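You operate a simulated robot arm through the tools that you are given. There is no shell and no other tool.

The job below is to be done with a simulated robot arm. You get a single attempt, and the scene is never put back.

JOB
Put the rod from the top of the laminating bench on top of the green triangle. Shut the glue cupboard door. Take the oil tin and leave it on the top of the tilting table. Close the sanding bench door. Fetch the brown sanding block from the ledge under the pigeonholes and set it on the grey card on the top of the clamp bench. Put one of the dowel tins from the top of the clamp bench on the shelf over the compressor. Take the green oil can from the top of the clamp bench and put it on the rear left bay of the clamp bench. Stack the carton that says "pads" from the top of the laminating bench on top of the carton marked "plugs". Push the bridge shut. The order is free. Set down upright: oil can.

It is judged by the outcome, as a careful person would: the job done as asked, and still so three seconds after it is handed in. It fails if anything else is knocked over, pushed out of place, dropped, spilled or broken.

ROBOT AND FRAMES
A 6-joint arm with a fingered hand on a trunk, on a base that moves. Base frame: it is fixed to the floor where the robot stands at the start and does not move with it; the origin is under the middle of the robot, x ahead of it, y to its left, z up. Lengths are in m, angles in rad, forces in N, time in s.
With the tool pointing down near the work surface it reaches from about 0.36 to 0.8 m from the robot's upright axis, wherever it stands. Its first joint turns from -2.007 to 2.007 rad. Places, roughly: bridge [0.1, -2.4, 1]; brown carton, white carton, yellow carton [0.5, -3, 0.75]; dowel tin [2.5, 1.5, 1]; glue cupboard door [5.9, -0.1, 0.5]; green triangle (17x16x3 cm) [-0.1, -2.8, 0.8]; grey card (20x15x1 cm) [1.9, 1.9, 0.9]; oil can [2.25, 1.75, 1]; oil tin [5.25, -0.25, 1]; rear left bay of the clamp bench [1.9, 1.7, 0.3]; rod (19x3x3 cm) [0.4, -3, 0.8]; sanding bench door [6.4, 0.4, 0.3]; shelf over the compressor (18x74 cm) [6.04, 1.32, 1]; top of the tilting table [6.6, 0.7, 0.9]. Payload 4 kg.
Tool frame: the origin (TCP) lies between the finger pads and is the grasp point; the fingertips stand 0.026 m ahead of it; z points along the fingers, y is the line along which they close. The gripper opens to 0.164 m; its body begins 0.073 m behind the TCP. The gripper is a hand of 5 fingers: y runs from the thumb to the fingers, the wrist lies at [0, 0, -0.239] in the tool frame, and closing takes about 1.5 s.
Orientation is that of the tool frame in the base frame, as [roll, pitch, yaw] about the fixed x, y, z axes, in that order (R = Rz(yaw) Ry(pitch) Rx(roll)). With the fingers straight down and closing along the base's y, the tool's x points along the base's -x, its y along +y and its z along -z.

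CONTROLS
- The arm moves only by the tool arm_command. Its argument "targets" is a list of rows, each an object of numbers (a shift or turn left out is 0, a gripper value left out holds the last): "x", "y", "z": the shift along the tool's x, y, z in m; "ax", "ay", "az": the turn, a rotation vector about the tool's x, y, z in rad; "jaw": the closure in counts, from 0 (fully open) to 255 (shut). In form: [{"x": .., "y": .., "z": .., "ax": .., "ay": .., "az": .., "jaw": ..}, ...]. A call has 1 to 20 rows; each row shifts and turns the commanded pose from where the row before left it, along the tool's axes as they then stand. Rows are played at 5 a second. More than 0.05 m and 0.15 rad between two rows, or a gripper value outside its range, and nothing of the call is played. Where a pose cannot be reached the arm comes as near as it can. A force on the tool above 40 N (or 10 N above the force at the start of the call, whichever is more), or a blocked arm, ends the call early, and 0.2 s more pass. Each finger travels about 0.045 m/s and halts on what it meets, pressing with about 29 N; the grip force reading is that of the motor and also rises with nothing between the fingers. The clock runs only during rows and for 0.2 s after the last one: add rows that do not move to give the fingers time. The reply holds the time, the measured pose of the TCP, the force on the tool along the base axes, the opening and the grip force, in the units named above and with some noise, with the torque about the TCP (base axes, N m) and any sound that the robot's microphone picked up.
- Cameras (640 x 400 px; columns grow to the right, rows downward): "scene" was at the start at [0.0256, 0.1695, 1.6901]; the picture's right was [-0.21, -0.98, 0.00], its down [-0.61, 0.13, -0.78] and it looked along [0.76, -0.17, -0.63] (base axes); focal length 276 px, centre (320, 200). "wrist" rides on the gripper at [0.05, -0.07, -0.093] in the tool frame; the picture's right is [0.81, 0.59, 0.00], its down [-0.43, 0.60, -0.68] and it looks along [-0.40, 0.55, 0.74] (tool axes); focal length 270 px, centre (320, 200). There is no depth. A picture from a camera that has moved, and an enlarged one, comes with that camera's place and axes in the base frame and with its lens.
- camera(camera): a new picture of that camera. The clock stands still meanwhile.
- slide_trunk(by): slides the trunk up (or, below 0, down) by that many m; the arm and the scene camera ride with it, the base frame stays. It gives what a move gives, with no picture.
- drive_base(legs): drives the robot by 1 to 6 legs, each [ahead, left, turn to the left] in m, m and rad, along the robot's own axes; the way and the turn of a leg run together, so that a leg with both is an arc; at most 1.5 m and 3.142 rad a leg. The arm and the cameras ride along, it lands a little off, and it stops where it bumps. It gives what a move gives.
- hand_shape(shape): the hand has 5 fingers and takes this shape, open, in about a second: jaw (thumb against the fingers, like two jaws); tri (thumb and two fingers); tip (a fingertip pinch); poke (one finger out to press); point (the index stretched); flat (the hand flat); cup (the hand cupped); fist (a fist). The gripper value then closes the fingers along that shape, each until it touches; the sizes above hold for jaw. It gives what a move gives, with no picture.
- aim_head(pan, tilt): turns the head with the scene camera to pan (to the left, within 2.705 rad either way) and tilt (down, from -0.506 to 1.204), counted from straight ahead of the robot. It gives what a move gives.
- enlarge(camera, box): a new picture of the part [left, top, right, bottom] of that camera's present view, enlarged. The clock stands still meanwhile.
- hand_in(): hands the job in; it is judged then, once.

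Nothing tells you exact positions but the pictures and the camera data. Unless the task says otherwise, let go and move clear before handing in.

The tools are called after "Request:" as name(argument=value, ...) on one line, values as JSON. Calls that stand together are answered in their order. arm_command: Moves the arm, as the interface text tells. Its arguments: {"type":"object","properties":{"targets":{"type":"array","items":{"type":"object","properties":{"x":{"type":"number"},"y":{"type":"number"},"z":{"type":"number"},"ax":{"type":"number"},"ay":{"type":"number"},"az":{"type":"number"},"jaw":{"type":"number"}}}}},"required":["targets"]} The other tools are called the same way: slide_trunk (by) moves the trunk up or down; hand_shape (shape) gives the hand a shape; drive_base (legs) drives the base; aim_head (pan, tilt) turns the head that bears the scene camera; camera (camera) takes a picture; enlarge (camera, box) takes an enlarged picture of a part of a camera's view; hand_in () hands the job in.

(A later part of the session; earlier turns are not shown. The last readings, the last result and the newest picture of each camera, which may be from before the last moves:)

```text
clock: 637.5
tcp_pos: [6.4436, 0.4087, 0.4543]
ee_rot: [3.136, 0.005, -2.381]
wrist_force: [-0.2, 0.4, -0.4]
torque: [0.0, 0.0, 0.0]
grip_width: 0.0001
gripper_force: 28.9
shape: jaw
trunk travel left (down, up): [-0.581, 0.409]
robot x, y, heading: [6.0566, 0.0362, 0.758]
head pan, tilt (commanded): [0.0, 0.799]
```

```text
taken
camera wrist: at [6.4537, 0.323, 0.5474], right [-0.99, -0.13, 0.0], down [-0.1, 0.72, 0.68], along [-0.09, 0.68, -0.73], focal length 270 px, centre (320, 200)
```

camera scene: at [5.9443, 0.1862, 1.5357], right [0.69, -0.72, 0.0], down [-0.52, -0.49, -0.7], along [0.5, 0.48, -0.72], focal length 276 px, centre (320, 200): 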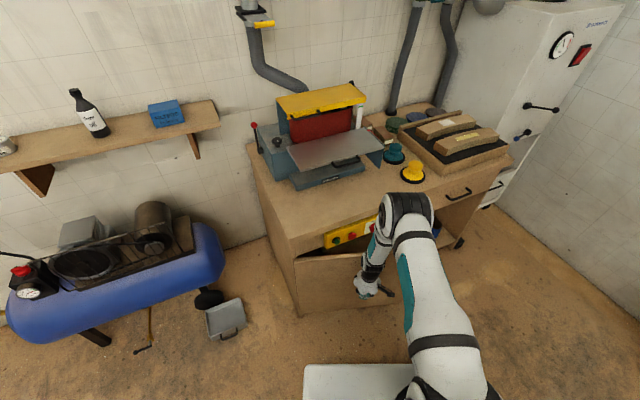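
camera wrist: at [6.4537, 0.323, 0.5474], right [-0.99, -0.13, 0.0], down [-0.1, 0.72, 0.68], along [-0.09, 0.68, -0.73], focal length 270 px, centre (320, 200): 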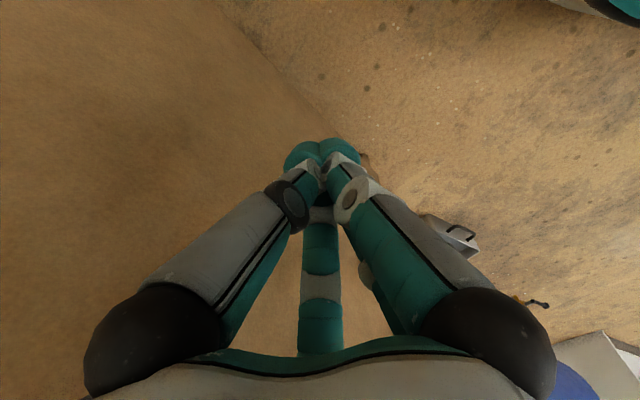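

The door is closing well, but my elbow comes close to the bench's edge. I'll back off slightly and change the arm's posture: trunk lower, hand raised relative to it.

Request:
arm_command(targets=[{"x": 0.03}, {"z": -0.045}, {"z": -0.045}, {"z": -0.045}, {"z": -0.045}, {"z": -0.045}, {}])

Request:
slide_trunk(by=-0.25)

Request:
arm_command(targets=[{"z": -0.045}, {"z": -0.045}, {"z": -0.045}, {"z": -0.045}, {}])

Request:
slide_trunk(by=-0.18)

Request:
camera(camera="scene")

```text
clock: 639.1
tcp_pos: [6.422, 0.3902, 0.6771]
ee_rot: [3.136, 0.005, -2.383]
wrist_force: [0.1, 0.1, -0.3]
torque: [0.02, 0.0, 0.0]
grip_width: 0.0
gripper_force: 28.7
shape: jaw
trunk travel left (down, up): [-0.581, 0.409]
robot x, y, heading: [6.0572, 0.0319, 0.759]
head pan, tilt (commanded): [0.0, 0.799]
```

```text
clock: 641.7
tcp_pos: [6.4215, 0.3898, 0.4274]
ee_rot: [3.138, 0.006, -2.382]
wrist_force: [-0.6, -0.3, -0.3]
torque: [0.04, -0.03, -0.05]
grip_width: 0.0
gripper_force: 29.3
shape: jaw
trunk travel left (down, up): [-0.331, 0.659]
robot x, y, heading: [6.0538, 0.0395, 0.759]
head pan, tilt (commanded): [0.0, 0.799]
```

```text
clock: 642.9
tcp_pos: [6.4192, 0.3899, 0.6095]
ee_rot: [3.136, 0.005, -2.382]
wrist_force: [1.1, -0.4, 0.1]
torque: [0.05, 0.01, 0.01]
grip_width: 0.0003
gripper_force: 29.2
shape: jaw
trunk travel left (down, up): [-0.331, 0.659]
robot x, y, heading: [6.0564, 0.0379, 0.763]
head pan, tilt (commanded): [0.0, 0.799]
```

```text
clock: 644.9
tcp_pos: [6.42, 0.3893, 0.4293]
ee_rot: [3.135, 0.006, -2.383]
wrist_force: [-0.1, -0.1, 0.5]
torque: [0.02, 0.0, 0.01]
grip_width: 0.0
gripper_force: 29.5
shape: jaw
trunk travel left (down, up): [-0.151, 0.839]
robot x, y, heading: [6.0568, 0.0386, 0.763]
head pan, tilt (commanded): [0.0, 0.799]
```

```text
taken
camera scene: at [5.9442, 0.1861, 1.1057], right [0.69, -0.72, 0.0], down [-0.52, -0.49, -0.7], along [0.5, 0.48, -0.72], focal length 276 px, centre (320, 200)
```

scene: 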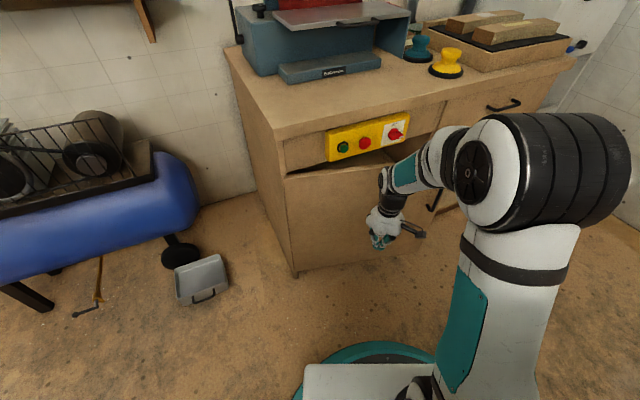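

Much better posture. I'll push on ahead in small steps.

Request:
arm_command(targets=[{"x": -0.025}, {"x": -0.025}, {"x": -0.025}, {"x": -0.025}, {"x": -0.02}, {"x": -0.02}, {}])

Request:
camera(camera="scene")

Request:
camera(camera="wrist")

```text
clock: 646.5
tcp_pos: [6.5211, 0.4859, 0.4309]
ee_rot: [3.137, 0.005, -2.383]
wrist_force: [0.3, 0.5, 0.2]
torque: [0.02, 0.02, -0.05]
grip_width: 0.0001
gripper_force: 28.9
shape: jaw
trunk travel left (down, up): [-0.151, 0.839]
robot x, y, heading: [6.0545, 0.035, 0.758]
head pan, tilt (commanded): [0.0, 0.799]
```

```text
taken
camera scene: at [5.9443, 0.1861, 1.1057], right [0.69, -0.72, 0.0], down [-0.52, -0.49, -0.7], along [0.5, 0.48, -0.72], focal length 276 px, centre (320, 200)
```

scene: 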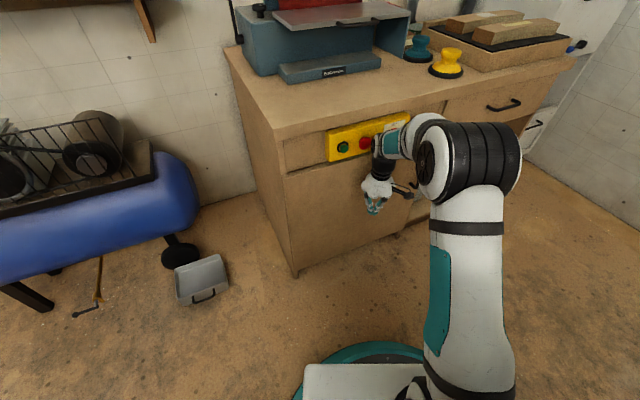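

```text
taken
camera wrist: at [6.5321, 0.4008, 0.5221], right [-0.99, -0.13, 0.0], down [-0.1, 0.72, 0.68], along [-0.09, 0.68, -0.73], focal length 270 px, centre (320, 200)
```

wrist: 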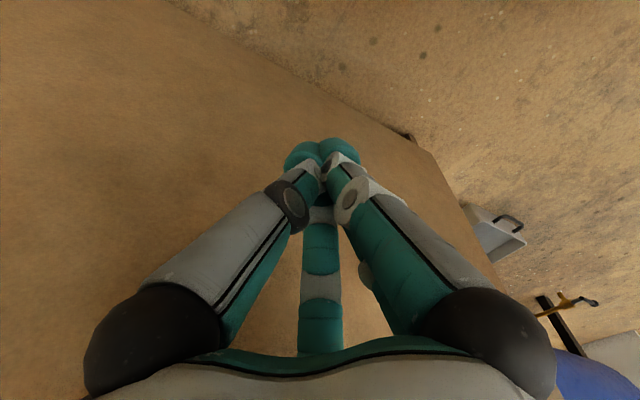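

The door is nearly shut. My wrist is close to the yellow switch panel, so I'll retreat a little, go 10 cm lower and then press the rest.

Request:
arm_command(targets=[{"x": 0.04}, {"z": 0.04}, {"z": 0.04}, {"z": 0.03}, {"x": -0.025}, {"x": -0.015}, {"x": -0.015}, {}])

Request:
camera(camera="scene")

Request:
enlarge(camera="scene", box=[260, 90, 480, 280])

```text
clock: 648.3
tcp_pos: [6.5316, 0.4969, 0.3204]
ee_rot: [3.137, 0.007, -2.381]
wrist_force: [-4.1, -4.6, -0.4]
torque: [0.31, -0.39, 0.16]
grip_width: 0.0001
gripper_force: 28.9
shape: jaw
trunk travel left (down, up): [-0.151, 0.839]
robot x, y, heading: [6.0554, 0.0346, 0.765]
head pan, tilt (commanded): [0.0, 0.799]
```

```text
taken
camera scene: at [5.944, 0.1859, 1.1057], right [0.69, -0.72, 0.0], down [-0.52, -0.49, -0.7], along [0.5, 0.48, -0.72], focal length 276 px, centre (320, 200)
```

scene: 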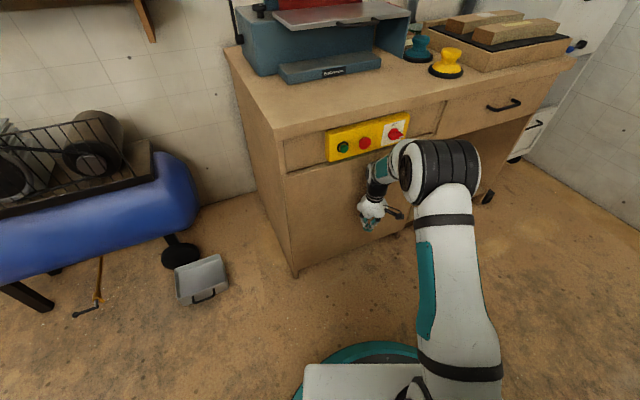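

```text
2.11 times, centred on (370, 185) of scene
camera zoom: at [5.944, 0.1859, 1.1057], right [0.69, -0.72, 0.0], down [-0.52, -0.49, -0.7], along [0.5, 0.48, -0.72], focal length 581 px, centre (215, 232)
```

zoom: 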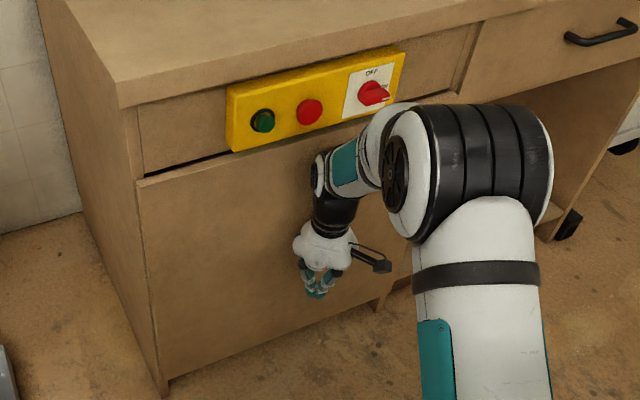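

The door pushes back now. I'll press a bit more to be sure it is fully shut.

Request:
arm_command(targets=[{"x": -0.01}, {"x": -0.01}, {"x": -0.01}, {}])

Request:
enlarge(camera="scene", box=[260, 90, 480, 280])

```text
clock: 648.7
tcp_pos: [6.5315, 0.4966, 0.3207]
ee_rot: [3.137, -0.008, -2.381]
wrist_force: [-10.4, -12.8, 8.7]
torque: [1.68, -1.07, 0.26]
grip_width: 0.0
gripper_force: 29.3
shape: jaw
trunk travel left (down, up): [-0.151, 0.839]
robot x, y, heading: [6.0536, 0.033, 0.761]
head pan, tilt (commanded): [0.0, 0.799]
stopped in row 1: the force on the tool passed its limit at 53 N (the readings are from after the stop); the commanded pose is now the measured one
```

```text
2.11 times, centred on (370, 185) of scene
camera zoom: at [5.9428, 0.1844, 1.106], right [0.69, -0.72, 0.0], down [-0.52, -0.49, -0.7], along [0.51, 0.48, -0.72], focal length 581 px, centre (215, 232)
```

zoom: 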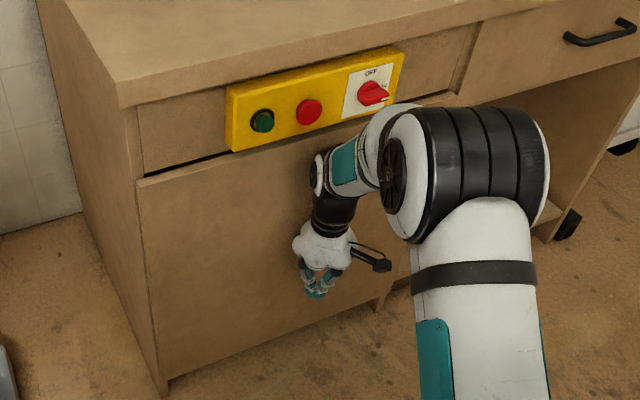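

It resists 53 N at mid-height, so the door is shut. I'll retreat and verify visually.

Request:
arm_command(targets=[{"x": 0.04}, {"x": 0.04}, {"x": 0.04}, {"x": 0.04}, {}])

Request:
enlarge(camera="scene", box=[260, 90, 480, 280])

Request:
camera(camera="wrist")

```text
clock: 649.9
tcp_pos: [6.4162, 0.3851, 0.321]
ee_rot: [3.138, -0.006, -2.382]
wrist_force: [-0.3, 0.6, 0.0]
torque: [0.0, 0.0, 0.0]
grip_width: 0.0001
gripper_force: 29.6
shape: jaw
trunk travel left (down, up): [-0.151, 0.839]
robot x, y, heading: [6.0572, 0.0343, 0.761]
head pan, tilt (commanded): [0.0, 0.799]
```

```text
2.11 times, centred on (370, 185) of scene
camera zoom: at [5.944, 0.1858, 1.1057], right [0.69, -0.72, 0.0], down [-0.52, -0.49, -0.7], along [0.5, 0.48, -0.72], focal length 581 px, centre (215, 232)
```

zoom: 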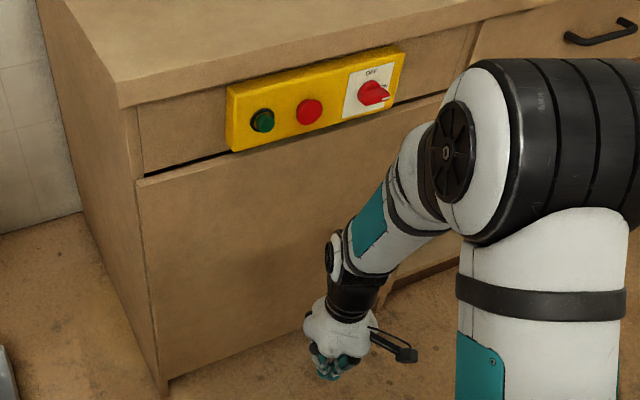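

```text
taken
camera wrist: at [6.4275, 0.3011, 0.413], right [-0.99, -0.13, 0.01], down [-0.09, 0.73, 0.68], along [-0.1, 0.67, -0.74], focal length 270 px, centre (320, 200)
```

wrist: 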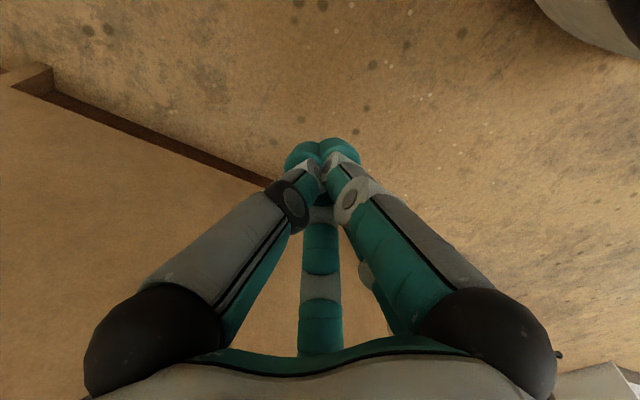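

Both doors are shut. Now the oil tin: I'll raise the trunk and arm and go to the front of the glue cupboard.

Request:
slide_trunk(by=0.4)

Request:
slide_trunk(by=0.4)

Request:
aim_head(pan=0.3, tilt=0.7)

Request:
enlarge(camera="scene", box=[200, 80, 440, 260])

Request:
camera(camera="scene")

```text
clock: 653.7
tcp_pos: [6.416, 0.3862, 0.7214]
ee_rot: [3.137, -0.009, -2.38]
wrist_force: [0.4, -0.2, 0.2]
torque: [0.0, -0.01, -0.01]
grip_width: 0.0
gripper_force: 29.2
shape: jaw
trunk travel left (down, up): [-0.551, 0.439]
robot x, y, heading: [6.0526, 0.0331, 0.761]
head pan, tilt (commanded): [0.0, 0.799]
```

```text
clock: 657.6
tcp_pos: [6.4169, 0.3858, 1.122]
ee_rot: [3.139, -0.008, -2.381]
wrist_force: [0.1, -0.7, -0.3]
torque: [0.01, -0.03, -0.02]
grip_width: 0.0
gripper_force: 28.7
shape: jaw
trunk travel left (down, up): [-0.951, 0.039]
robot x, y, heading: [6.0559, 0.0289, 0.758]
head pan, tilt (commanded): [0.0, 0.799]
```

```text
clock: 658.4
tcp_pos: [6.4159, 0.3859, 1.1203]
ee_rot: [3.137, -0.006, -2.381]
wrist_force: [0.5, 0.8, 0.0]
torque: [0.03, -0.02, 0.04]
grip_width: 0.0
gripper_force: 29.0
shape: jaw
trunk travel left (down, up): [-0.951, 0.039]
robot x, y, heading: [6.0482, 0.0335, 0.762]
head pan, tilt (commanded): [0.3, 0.7]
```

```text
2.22 times, centred on (320, 170) of scene
camera zoom: at [5.9271, 0.2043, 1.9139], right [0.87, -0.49, 0.0], down [-0.31, -0.56, -0.76], along [0.37, 0.67, -0.64], focal length 614 px, centre (320, 267)
```

zoom: 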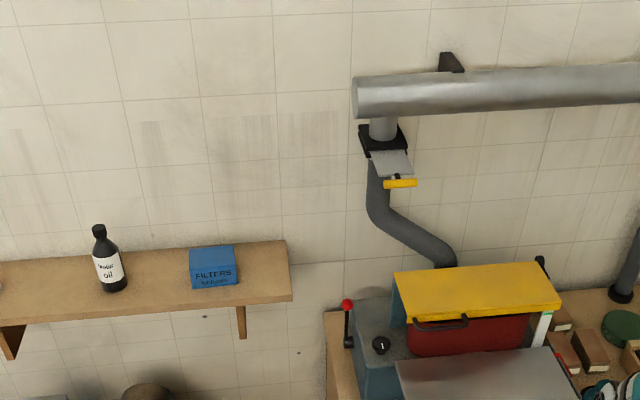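

```text
taken
camera scene: at [5.9271, 0.2043, 1.9139], right [0.87, -0.49, 0.0], down [-0.31, -0.56, -0.76], along [0.37, 0.67, -0.64], focal length 276 px, centre (320, 200)
```

scene: 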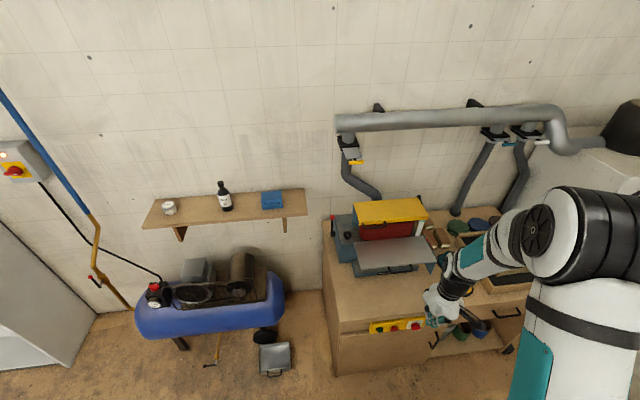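

The tin on the shelf stands well. I'll look at the tilting table top closely while I'm here.

Request:
enlarge(camera="scene", box=[320, 190, 460, 290])

Request:
camera(camera="wrist")

```text
4.00 times, centred on (390, 240) of scene
camera zoom: at [5.9271, 0.2043, 1.9139], right [0.87, -0.49, 0.0], down [-0.31, -0.56, -0.76], along [0.37, 0.67, -0.64], focal length 1104 px, centre (40, 40)
```

zoom: 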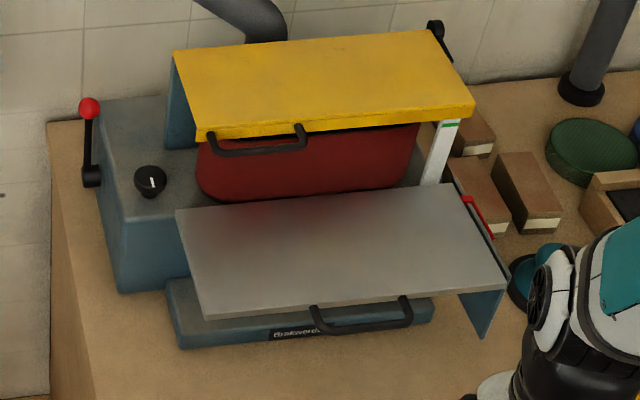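

```text
taken
camera wrist: at [6.4278, 0.3014, 1.2131], right [-0.99, -0.13, 0.01], down [-0.09, 0.73, 0.68], along [-0.1, 0.67, -0.74], focal length 270 px, centre (320, 200)
```

wrist: 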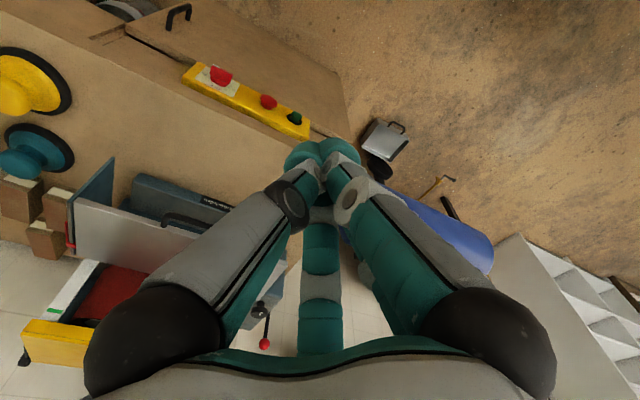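

The tilting table's plate is level and about 33×15 cm, centred near [6.60, 0.73, z 0.94], with the guard just behind it. Now I go to the glue cupboard's front for the oil tin.

Request:
drive_base(legs=[[-0.337, 0.733, 0], [0, 0, -2.71]])

Request:
aim_head(pan=-0.1, tilt=0.8)

Request:
camera(camera="scene")

Request:
camera(camera="wrist")

```text
clock: 669.1
tcp_pos: [5.1266, -0.119, 1.1212]
ee_rot: [3.139, -0.006, 1.217]
wrist_force: [0.5, -0.2, 0.4]
torque: [-0.03, 0.0, -0.01]
grip_width: 0.0001
gripper_force: 28.4
shape: jaw
trunk travel left (down, up): [-0.951, 0.039]
robot x, y, heading: [5.2996, 0.3568, -1.922]
head pan, tilt (commanded): [0.3, 0.7]
```

```text
clock: 669.9
tcp_pos: [5.1257, -0.1189, 1.1204]
ee_rot: [3.138, -0.008, 1.218]
wrist_force: [-0.6, 0.1, -0.2]
torque: [-0.01, -0.01, 0.0]
grip_width: 0.0001
gripper_force: 29.3
shape: jaw
trunk travel left (down, up): [-0.951, 0.039]
robot x, y, heading: [5.2974, 0.3536, -1.918]
head pan, tilt (commanded): [-0.099, 0.799]
```

```text
taken
camera scene: at [5.4572, 0.2774, 1.9057], right [-0.9, 0.44, 0.0], down [0.31, 0.64, -0.7], along [-0.3, -0.63, -0.72], focal length 276 px, centre (320, 200)
```

scene: 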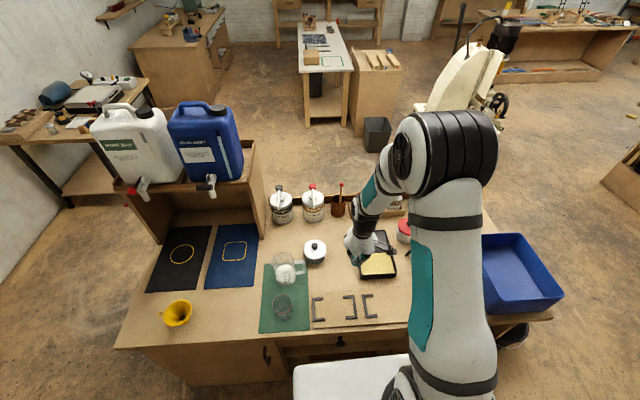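

```text
taken
camera wrist: at [5.0783, -0.0471, 1.2131], right [0.83, 0.56, 0.01], down [0.4, -0.62, 0.68], along [0.38, -0.56, -0.74], focal length 270 px, centre (320, 200)
```

wrist: 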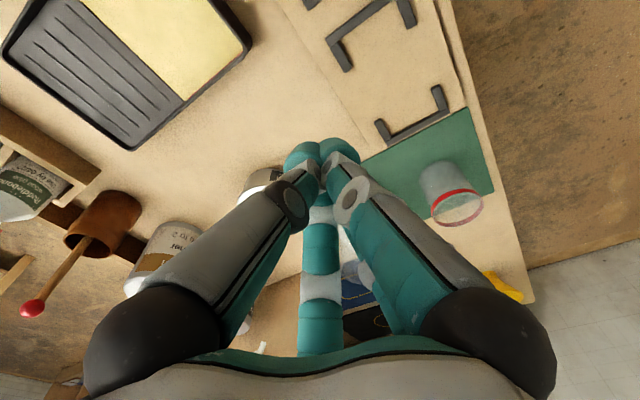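

The glue door is indeed flush. The oil tin at (315, 252) has a measuring jug close to its left and pump tins behind. I'll zoom in to measure.

Request:
enlarge(camera="scene", box=[250, 180, 380, 300])

```text
3.33 times, centred on (315, 240) of scene
camera zoom: at [5.4572, 0.2774, 1.9057], right [-0.9, 0.44, 0.0], down [0.31, 0.64, -0.7], along [-0.3, -0.63, -0.72], focal length 920 px, centre (337, 67)
```

zoom: 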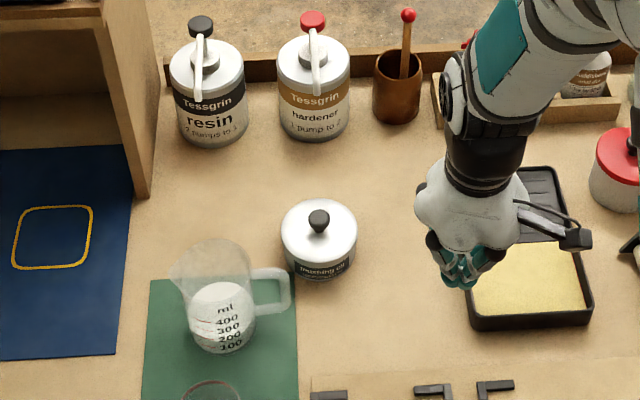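

I'll orient the hand so that a gap between fingers faces the jug's handle, open to 11 cm, and move above the oil tin at [5.197, -0.316].

Request:
arm_command(targets=[{"az": 0.103, "jaw": 84}, {"az": 0.103}, {"x": -0.0259, "y": 0.033}, {"x": -0.0259, "y": 0.033}, {"x": -0.0259, "y": 0.033}, {"x": -0.0259, "y": 0.033}, {"x": -0.0259, "y": 0.033}, {}])

Request:
camera(camera="wrist")

Request:
enlarge(camera="scene", box=[230, 160, 390, 310])

```text
clock: 671.7
tcp_pos: [5.2011, -0.3161, 1.1223]
ee_rot: [3.138, -0.008, 1.011]
wrist_force: [-0.3, 0.4, 0.1]
torque: [0.04, 0.0, 0.02]
grip_width: 0.1099
gripper_force: 0.1
shape: jaw
trunk travel left (down, up): [-0.951, 0.039]
robot x, y, heading: [5.2932, 0.3536, -1.924]
head pan, tilt (commanded): [-0.099, 0.799]
```

```text
taken
camera wrist: at [5.1682, -0.2354, 1.2149], right [0.93, 0.37, 0.01], down [0.27, -0.69, 0.68], along [0.26, -0.62, -0.74], focal length 270 px, centre (320, 200)
```

wrist: 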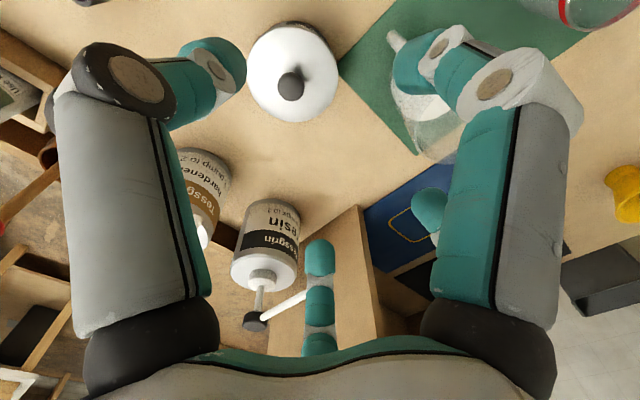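

```text
2.67 times, centred on (310, 235) of scene
camera zoom: at [5.4567, 0.2788, 1.9058], right [-0.9, 0.44, 0.0], down [0.31, 0.64, -0.7], along [-0.3, -0.63, -0.72], focal length 736 px, centre (347, 107)
```

zoom: 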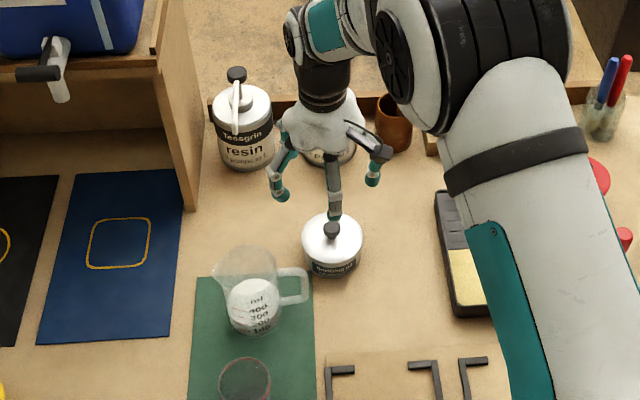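

Comparing the two views, the cupboard top is lower (z≈0.855) and the tin is at [5.182, -0.339]. I'll correct and descend to check again.

Request:
arm_command(targets=[{"x": -0.0295, "y": -0.004}, {"z": 0.04}, {"z": 0.04}, {"z": 0.03}, {}])

Request:
camera(camera="wrist")

Request:
enlarge(camera="scene", box=[230, 160, 390, 310])

```text
clock: 672.9
tcp_pos: [5.1804, -0.3371, 1.0119]
ee_rot: [3.14, -0.008, 1.013]
wrist_force: [1.0, -0.9, -0.3]
torque: [0.02, -0.03, 0.02]
grip_width: 0.1102
gripper_force: 0.1
shape: jaw
trunk travel left (down, up): [-0.951, 0.039]
robot x, y, heading: [5.2964, 0.3552, -1.926]
head pan, tilt (commanded): [-0.099, 0.799]
```

```text
taken
camera wrist: at [5.1473, -0.2583, 1.1039], right [0.93, 0.37, 0.01], down [0.27, -0.69, 0.68], along [0.26, -0.62, -0.74], focal length 270 px, centre (320, 200)
```

wrist: 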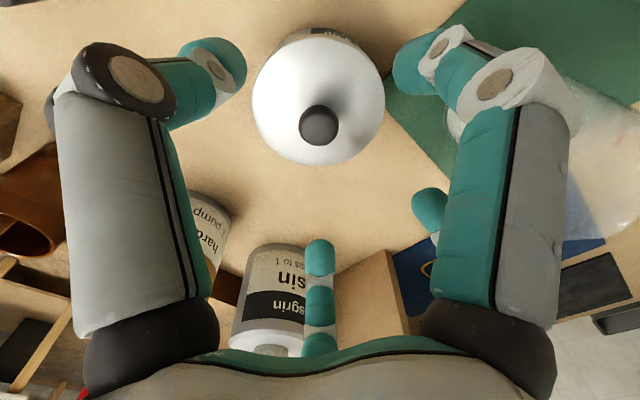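

```text
2.67 times, centred on (310, 235) of scene
camera zoom: at [5.457, 0.2777, 1.9057], right [-0.9, 0.44, 0.0], down [0.31, 0.64, -0.7], along [-0.3, -0.63, -0.72], focal length 736 px, centre (347, 107)
```

zoom: 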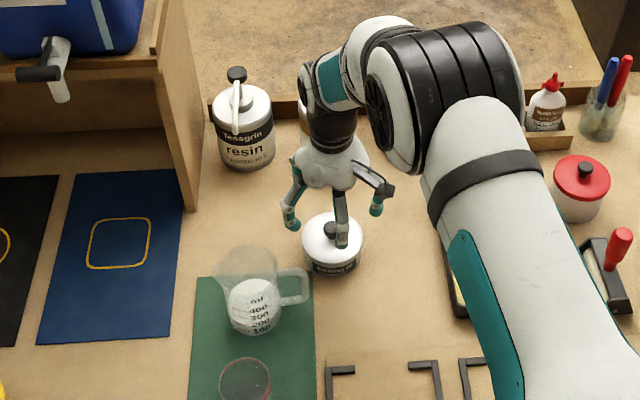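

Well aligned with the tin. I'll descend in two steps, watching the jug.

Request:
arm_command(targets=[{"z": 0.03}, {"z": 0.025}, {"z": 0.02}, {}])

Request:
camera(camera="wrist")

Request:
enlarge(camera="scene", box=[270, 200, 370, 290])

```text
clock: 673.9
tcp_pos: [5.1795, -0.3362, 0.9359]
ee_rot: [3.139, -0.009, 1.011]
wrist_force: [-0.3, -0.3, 0.0]
torque: [-0.01, 0.03, -0.04]
grip_width: 0.1102
gripper_force: 0.0
shape: jaw
trunk travel left (down, up): [-0.951, 0.039]
robot x, y, heading: [5.2982, 0.3561, -1.923]
head pan, tilt (commanded): [-0.099, 0.799]
```

```text
taken
camera wrist: at [5.1465, -0.2559, 1.0277], right [0.93, 0.37, 0.01], down [0.27, -0.69, 0.68], along [0.26, -0.62, -0.74], focal length 270 px, centre (320, 200)
```

wrist: 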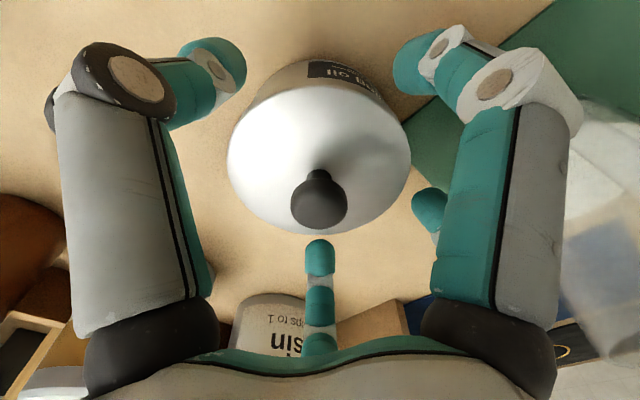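

```text
4.44 times, centred on (320, 245) of scene
camera zoom: at [5.4573, 0.2779, 1.9057], right [-0.9, 0.44, 0.0], down [0.31, 0.64, -0.7], along [-0.3, -0.63, -0.72], focal length 1227 px, centre (320, 0)
```

zoom: 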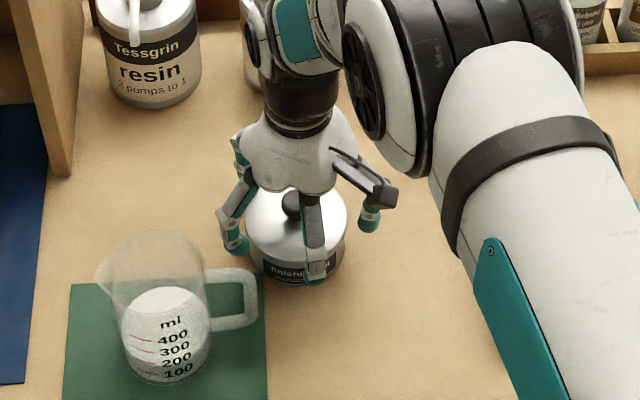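

Clear of the jug. I'll go down the last 4.5 cm.

Request:
arm_command(targets=[{"z": 0.018}, {"z": 0.015}, {"z": 0.01}, {}])

Request:
camera(camera="wrist")

Request:
enlarge(camera="scene", box=[270, 200, 370, 290])

```text
clock: 674.9
tcp_pos: [5.1794, -0.3367, 0.8911]
ee_rot: [-3.141, -0.006, 1.013]
wrist_force: [-0.6, 0.8, 1.1]
torque: [-0.01, 0.02, 0.01]
grip_width: 0.1101
gripper_force: 0.1
shape: jaw
trunk travel left (down, up): [-0.951, 0.039]
robot x, y, heading: [5.298, 0.3565, -1.926]
head pan, tilt (commanded): [-0.099, 0.799]
```

```text
taken
camera wrist: at [5.1467, -0.2575, 0.9835], right [0.93, 0.37, 0.01], down [0.27, -0.69, 0.68], along [0.26, -0.62, -0.74], focal length 270 px, centre (320, 200)
```

wrist: 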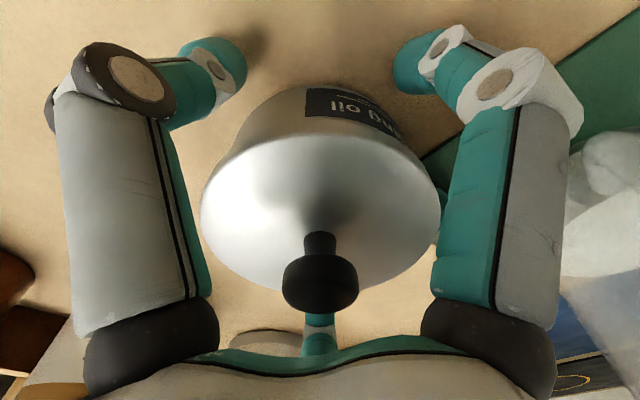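

```text
4.44 times, centred on (320, 245) of scene
camera zoom: at [5.4572, 0.2774, 1.9057], right [-0.9, 0.44, 0.0], down [0.31, 0.64, -0.7], along [-0.3, -0.63, -0.72], focal length 1227 px, centre (320, 0)
```

zoom: 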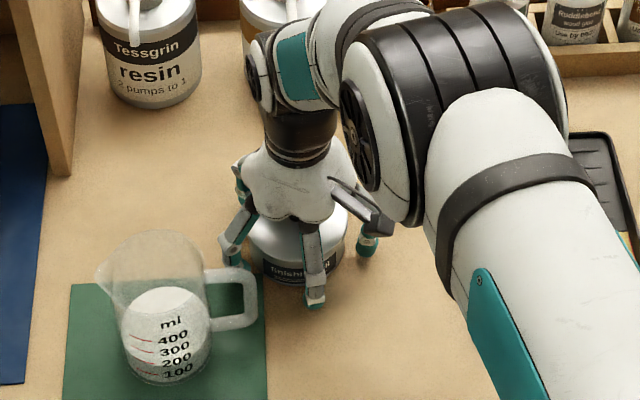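

The fingers surround the tin's body below the lid. I'll close gently.

Request:
arm_command(targets=[{"jaw": 100}, {"jaw": 120}, {"jaw": 160}, {"jaw": 255}, {}, {}, {}, {}])

Request:
camera(camera="wrist")

Request:
arm_command(targets=[{"z": -0.01}, {"z": -0.01}, {"z": -0.015}, {}])

Request:
camera(camera="wrist")

Request:
enlarge(camera="scene", box=[270, 200, 370, 290])

```text
clock: 676.7
tcp_pos: [5.1797, -0.3368, 0.8908]
ee_rot: [3.14, -0.008, 1.012]
wrist_force: [0.2, -0.3, 0.5]
torque: [0.04, 0.0, 0.06]
grip_width: 0.0792
gripper_force: 29.1
shape: jaw
trunk travel left (down, up): [-0.951, 0.039]
robot x, y, heading: [5.2969, 0.3595, -1.924]
head pan, tilt (commanded): [-0.099, 0.799]
```

```text
taken
camera wrist: at [5.1467, -0.2576, 0.9831], right [0.93, 0.37, 0.01], down [0.27, -0.69, 0.67], along [0.26, -0.62, -0.74], focal length 270 px, centre (320, 200)
```

wrist: 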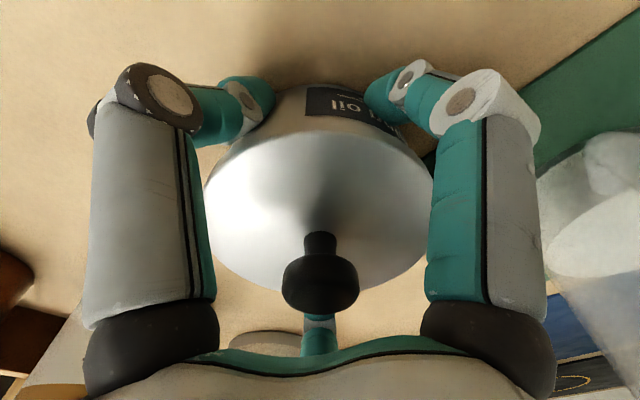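

```text
clock: 677.7
tcp_pos: [5.1803, -0.3374, 0.9265]
ee_rot: [3.14, -0.009, 1.014]
wrist_force: [-0.3, -0.5, -4.5]
torque: [0.01, 0.02, -0.05]
grip_width: 0.0795
gripper_force: 28.9
shape: jaw
trunk travel left (down, up): [-0.951, 0.039]
robot x, y, heading: [5.2932, 0.3559, -1.919]
head pan, tilt (commanded): [-0.099, 0.799]
```

```text
taken
camera wrist: at [5.1473, -0.2588, 1.019], right [0.93, 0.37, 0.01], down [0.27, -0.69, 0.67], along [0.26, -0.62, -0.74], focal length 270 px, centre (320, 200)
```

wrist: 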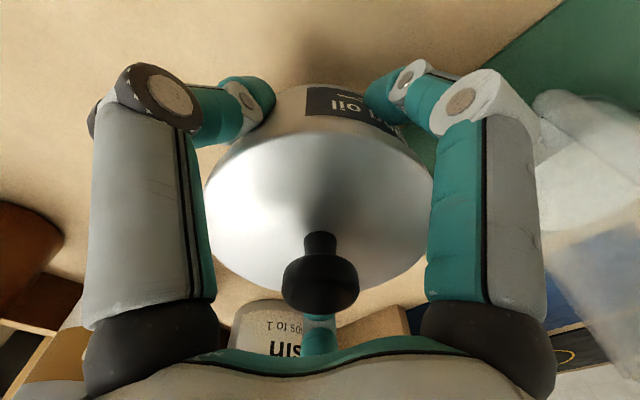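

```text
4.44 times, centred on (320, 245) of scene
camera zoom: at [5.457, 0.2762, 1.9056], right [-0.9, 0.44, 0.0], down [0.31, 0.65, -0.7], along [-0.3, -0.63, -0.72], focal length 1227 px, centre (320, 0)
```

zoom: 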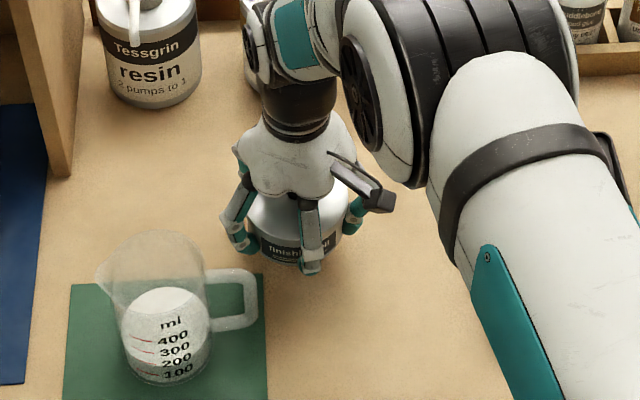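

The whole tin with its lid is lifted (about 0.4 kg). I'll raise it further straight up, retract, and turn toward the tilting table.

Request:
arm_command(targets=[{"z": -0.03}, {"z": -0.04}, {"z": -0.04}, {"z": -0.04}, {"z": -0.04}, {"z": -0.04}, {"z": -0.03}, {}])

Request:
arm_command(targets=[{"x": 0.035}, {"x": 0.035}, {"x": 0.035}, {"x": 0.035}, {"x": 0.035}, {"x": 0.035}, {}])

Request:
drive_base(legs=[[0, 0, 3.08]])

Request:
aim_head(pan=-0.6, tilt=0.6)

Request:
camera(camera="scene")

Request:
camera(camera="wrist")

```text
clock: 679.5
tcp_pos: [5.1785, -0.3392, 1.1836]
ee_rot: [3.14, -0.009, 1.011]
wrist_force: [0.0, -0.9, -4.1]
torque: [0.02, 0.01, 0.01]
grip_width: 0.0792
gripper_force: 28.6
shape: jaw
trunk travel left (down, up): [-0.951, 0.039]
robot x, y, heading: [5.2962, 0.3544, -1.921]
head pan, tilt (commanded): [-0.099, 0.799]
```

```text
clock: 681.1
tcp_pos: [5.2898, -0.1641, 1.1888]
ee_rot: [3.139, -0.009, 1.013]
wrist_force: [-0.3, 0.1, -4.1]
torque: [0.06, 0.02, 0.0]
grip_width: 0.0792
gripper_force: 28.5
shape: jaw
trunk travel left (down, up): [-0.951, 0.039]
robot x, y, heading: [5.2972, 0.357, -1.922]
head pan, tilt (commanded): [-0.099, 0.799]
```

```text
clock: 689.0
tcp_pos: [5.2797, 0.874, 1.1887]
ee_rot: [3.14, -0.008, -2.09]
wrist_force: [-0.4, -0.7, -3.7]
torque: [-0.08, -0.03, -0.01]
grip_width: 0.0787
gripper_force: 29.5
shape: jaw
trunk travel left (down, up): [-0.951, 0.039]
robot x, y, heading: [5.2945, 0.3546, 1.259]
head pan, tilt (commanded): [-0.099, 0.799]
```

```text
clock: 689.9
tcp_pos: [5.2792, 0.8738, 1.1889]
ee_rot: [3.14, -0.009, -2.088]
wrist_force: [0.3, -0.1, -5.0]
torque: [-0.01, -0.03, 0.02]
grip_width: 0.0785
gripper_force: 29.3
shape: jaw
trunk travel left (down, up): [-0.951, 0.039]
robot x, y, heading: [5.2973, 0.356, 1.259]
head pan, tilt (commanded): [-0.6, 0.6]
```

```text
taken
camera scene: at [5.1724, 0.4127, 1.9225], right [0.61, -0.79, 0.0], down [-0.45, -0.35, -0.82], along [0.65, 0.5, -0.57], focal length 276 px, centre (320, 200)
```

scene: 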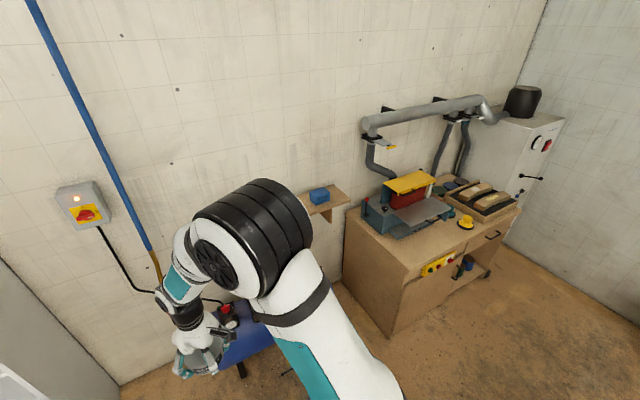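

```text
taken
camera wrist: at [5.3159, 0.7972, 1.2817], right [-0.91, -0.41, 0.01], down [-0.3, 0.67, 0.67], along [-0.28, 0.61, -0.74], focal length 270 px, centre (320, 200)
```

wrist: 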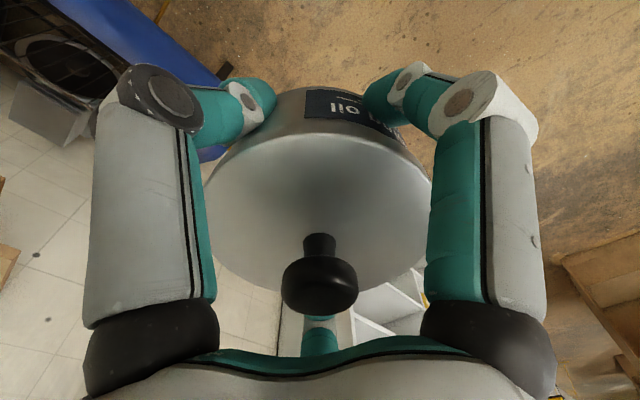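

The tin hangs level in the hand. I'll strafe right to stand in front of the sander's tilting table.

Request:
drive_base(legs=[[0.05, -1.05, -0.08]])

Request:
aim_head(pan=0.0, tilt=0.85)

Request:
camera(camera="scene")

Request:
enlarge(camera="scene", box=[240, 100, 440, 260])

```text
clock: 695.5
tcp_pos: [6.3711, 0.541, 1.1887]
ee_rot: [3.141, -0.008, -2.171]
wrist_force: [-0.3, -0.1, -4.7]
torque: [-0.02, -0.03, -0.01]
grip_width: 0.0781
gripper_force: 29.3
shape: jaw
trunk travel left (down, up): [-0.951, 0.039]
robot x, y, heading: [6.3489, 0.0223, 1.178]
head pan, tilt (commanded): [-0.6, 0.6]
```

```text
clock: 696.5
tcp_pos: [6.3727, 0.5412, 1.1902]
ee_rot: [3.141, -0.009, -2.171]
wrist_force: [-0.3, -0.9, -4.5]
torque: [-0.03, 0.0, -0.02]
grip_width: 0.0782
gripper_force: 28.3
shape: jaw
trunk travel left (down, up): [-0.951, 0.039]
robot x, y, heading: [6.3476, 0.0204, 1.18]
head pan, tilt (commanded): [0.0, 0.85]
```

```text
taken
camera scene: at [6.1826, 0.1136, 1.9016], right [0.92, -0.39, 0.0], down [-0.29, -0.69, -0.66], along [0.25, 0.61, -0.75], focal length 276 px, centre (320, 200)
```

scene: 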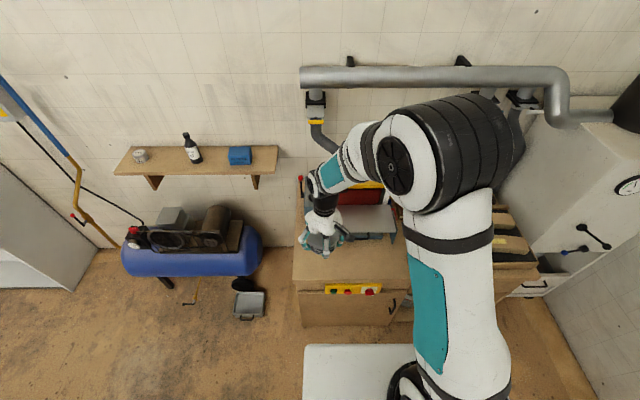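

```text
2.50 times, centred on (340, 180) of scene
camera zoom: at [6.1826, 0.1136, 1.9016], right [0.92, -0.39, 0.0], down [-0.29, -0.69, -0.66], along [0.25, 0.61, -0.75], focal length 690 px, centre (270, 250)
```

zoom: 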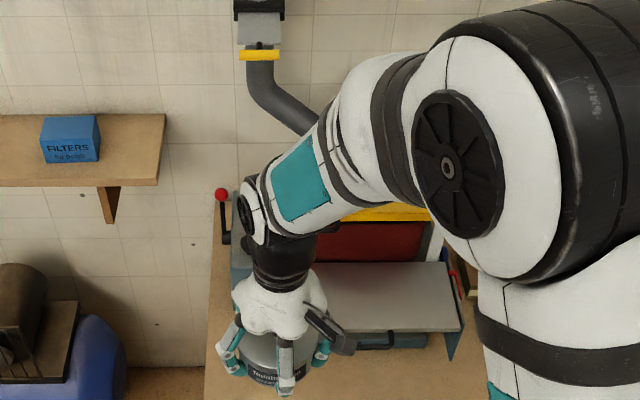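

The table plate measures level with centre about [6.596, 0.729] at z≈0.955. I'll bring the tin above it, slightly toward the front edge to keep off the guard.

Request:
arm_command(targets=[{"x": -0.0437, "y": -0.0137}, {"x": -0.0437, "y": -0.0137}, {"x": -0.0437, "y": -0.0137}, {"x": -0.0437, "y": -0.0137}, {"x": -0.0437, "y": -0.0137}, {"x": -0.0437, "y": -0.0137}, {}])

Request:
camera(camera="wrist")

Request:
enlarge(camera="scene", box=[260, 80, 460, 240])

```text
clock: 698.1
tcp_pos: [6.5873, 0.7081, 1.1851]
ee_rot: [3.14, -0.006, -2.171]
wrist_force: [-0.8, -0.3, -4.6]
torque: [0.01, -0.01, 0.0]
grip_width: 0.0782
gripper_force: 28.7
shape: jaw
trunk travel left (down, up): [-0.951, 0.039]
robot x, y, heading: [6.3455, 0.0214, 1.177]
head pan, tilt (commanded): [0.0, 0.85]
```

```text
taken
camera wrist: at [6.6163, 0.6282, 1.279], right [-0.94, -0.34, 0.01], down [-0.24, 0.7, 0.68], along [-0.23, 0.63, -0.74], focal length 270 px, centre (320, 200)
```

wrist: 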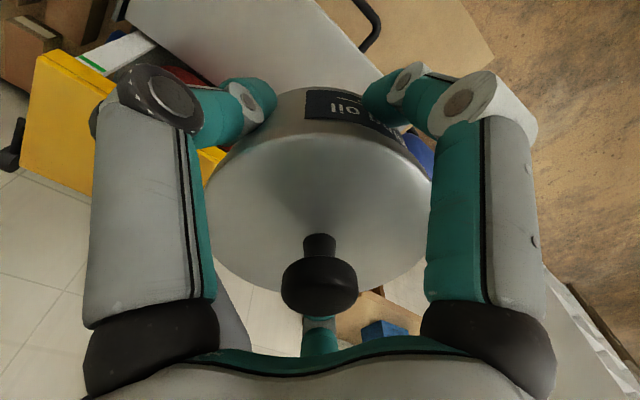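

```text
2.50 times, centred on (360, 160) of scene
camera zoom: at [6.1814, 0.1125, 1.9016], right [0.92, -0.38, 0.0], down [-0.29, -0.69, -0.66], along [0.25, 0.61, -0.75], focal length 690 px, centre (220, 300)
```

zoom: 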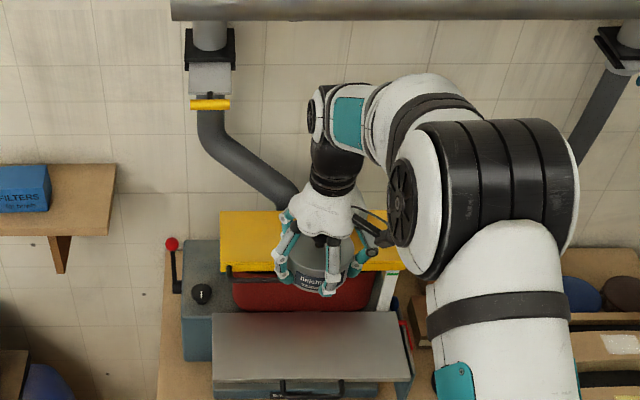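

From the wrist view the tin would be only 4 cm from the plate's front edge. I'll shift it 2.2 cm further back (guard is still clear), then descend.

Request:
arm_command(targets=[{"x": -0.0216, "y": 0.0041}, {"z": 0.04}, {"z": 0.04}, {"z": 0.03}, {}])

Request:
camera(camera="wrist")

Request:
enlarge(camera="scene", box=[300, 130, 440, 240])

```text
clock: 699.3
tcp_pos: [6.5964, 0.7306, 1.0759]
ee_rot: [3.14, -0.007, -2.17]
wrist_force: [-0.6, 0.1, -5.3]
torque: [0.0, -0.01, 0.05]
grip_width: 0.0781
gripper_force: 28.8
shape: jaw
trunk travel left (down, up): [-0.951, 0.039]
robot x, y, heading: [6.3442, 0.0213, 1.175]
head pan, tilt (commanded): [0.0, 0.85]
```

```text
taken
camera wrist: at [6.6251, 0.6503, 1.1685], right [-0.94, -0.33, 0.01], down [-0.24, 0.7, 0.68], along [-0.23, 0.63, -0.74], focal length 270 px, centre (320, 200)
```

wrist: 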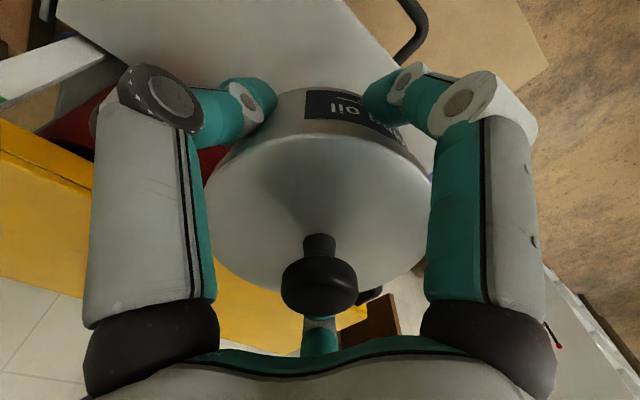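

```text
3.64 times, centred on (370, 185) of scene
camera zoom: at [6.1825, 0.1134, 1.9016], right [0.92, -0.38, 0.0], down [-0.29, -0.69, -0.66], along [0.25, 0.61, -0.75], focal length 1004 px, centre (138, 254)
```

zoom: 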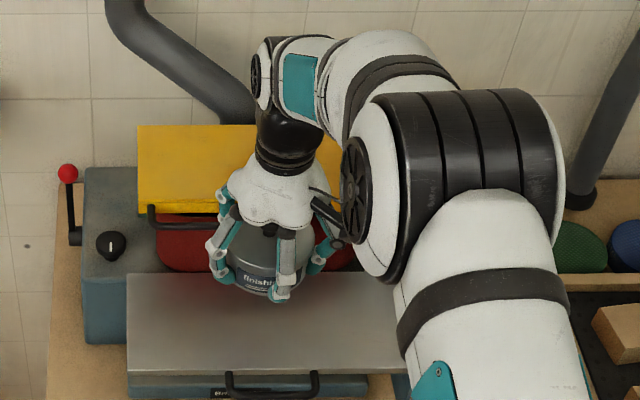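

The guard has a handle bar near my back-left finger. I'll shift the tin 4.5 cm to the right along the plate, where it is free, and a touch forward.

Request:
arm_command(targets=[{"x": -0.0032, "y": -0.0451}, {}])

Request:
enlarge(camera="scene", box=[300, 130, 440, 240])

Request:
camera(camera="wrist")

```text
clock: 699.9
tcp_pos: [6.6326, 0.71, 1.0751]
ee_rot: [3.14, -0.009, -2.172]
wrist_force: [-0.9, 0.7, -4.9]
torque: [-0.08, -0.04, -0.01]
grip_width: 0.0783
gripper_force: 28.5
shape: jaw
trunk travel left (down, up): [-0.951, 0.039]
robot x, y, heading: [6.3445, 0.0226, 1.178]
head pan, tilt (commanded): [0.0, 0.85]
```

```text
3.64 times, centred on (370, 185) of scene
camera zoom: at [6.1806, 0.1151, 1.9014], right [0.92, -0.38, 0.0], down [-0.29, -0.69, -0.66], along [0.25, 0.61, -0.75], focal length 1004 px, centre (138, 254)
```

zoom: 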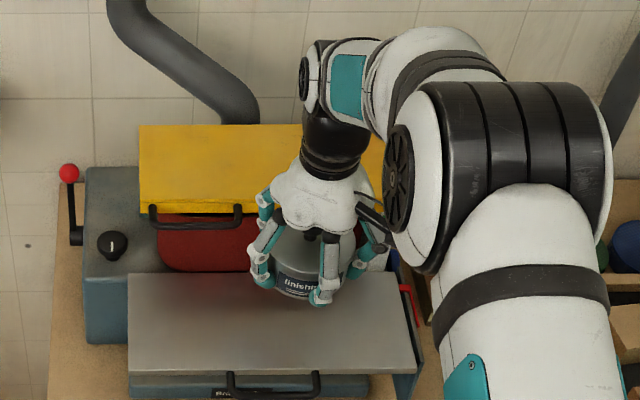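

```text
taken
camera wrist: at [6.662, 0.6296, 1.1677], right [-0.94, -0.34, 0.01], down [-0.24, 0.7, 0.67], along [-0.23, 0.63, -0.74], focal length 270 px, centre (320, 200)
```

wrist: 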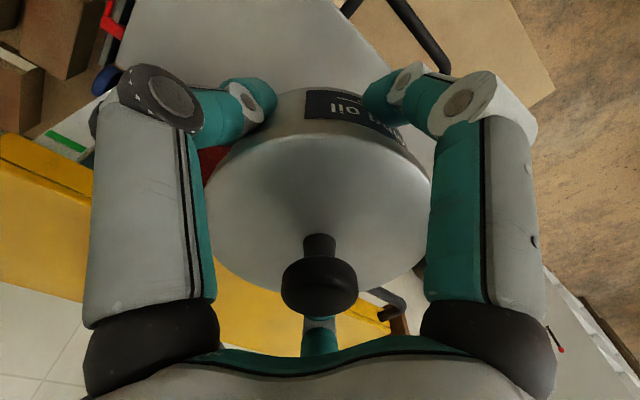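

Now the fingers are clear of the handle bar. I'll lower stepwise, watching the force.

Request:
arm_command(targets=[{"z": 0.025}, {"z": 0.02}, {"z": 0.01}, {}])

Request:
enlarge(camera="scene", box=[300, 130, 440, 240])

```text
clock: 700.9
tcp_pos: [6.634, 0.7065, 1.0211]
ee_rot: [3.14, -0.009, -2.17]
wrist_force: [-0.9, 0.4, -5.4]
torque: [-0.01, -0.04, 0.02]
grip_width: 0.0782
gripper_force: 28.3
shape: jaw
trunk travel left (down, up): [-0.951, 0.039]
robot x, y, heading: [6.3461, 0.0199, 1.176]
head pan, tilt (commanded): [0.0, 0.85]
```

```text
3.64 times, centred on (370, 185) of scene
camera zoom: at [6.1827, 0.1136, 1.9016], right [0.92, -0.38, 0.0], down [-0.29, -0.69, -0.66], along [0.25, 0.61, -0.75], focal length 1004 px, centre (138, 254)
```

zoom: 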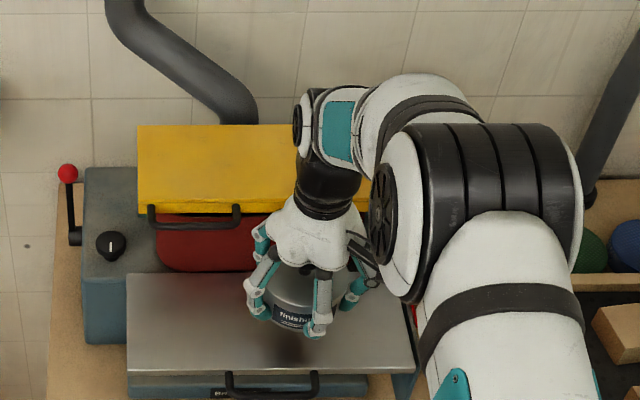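

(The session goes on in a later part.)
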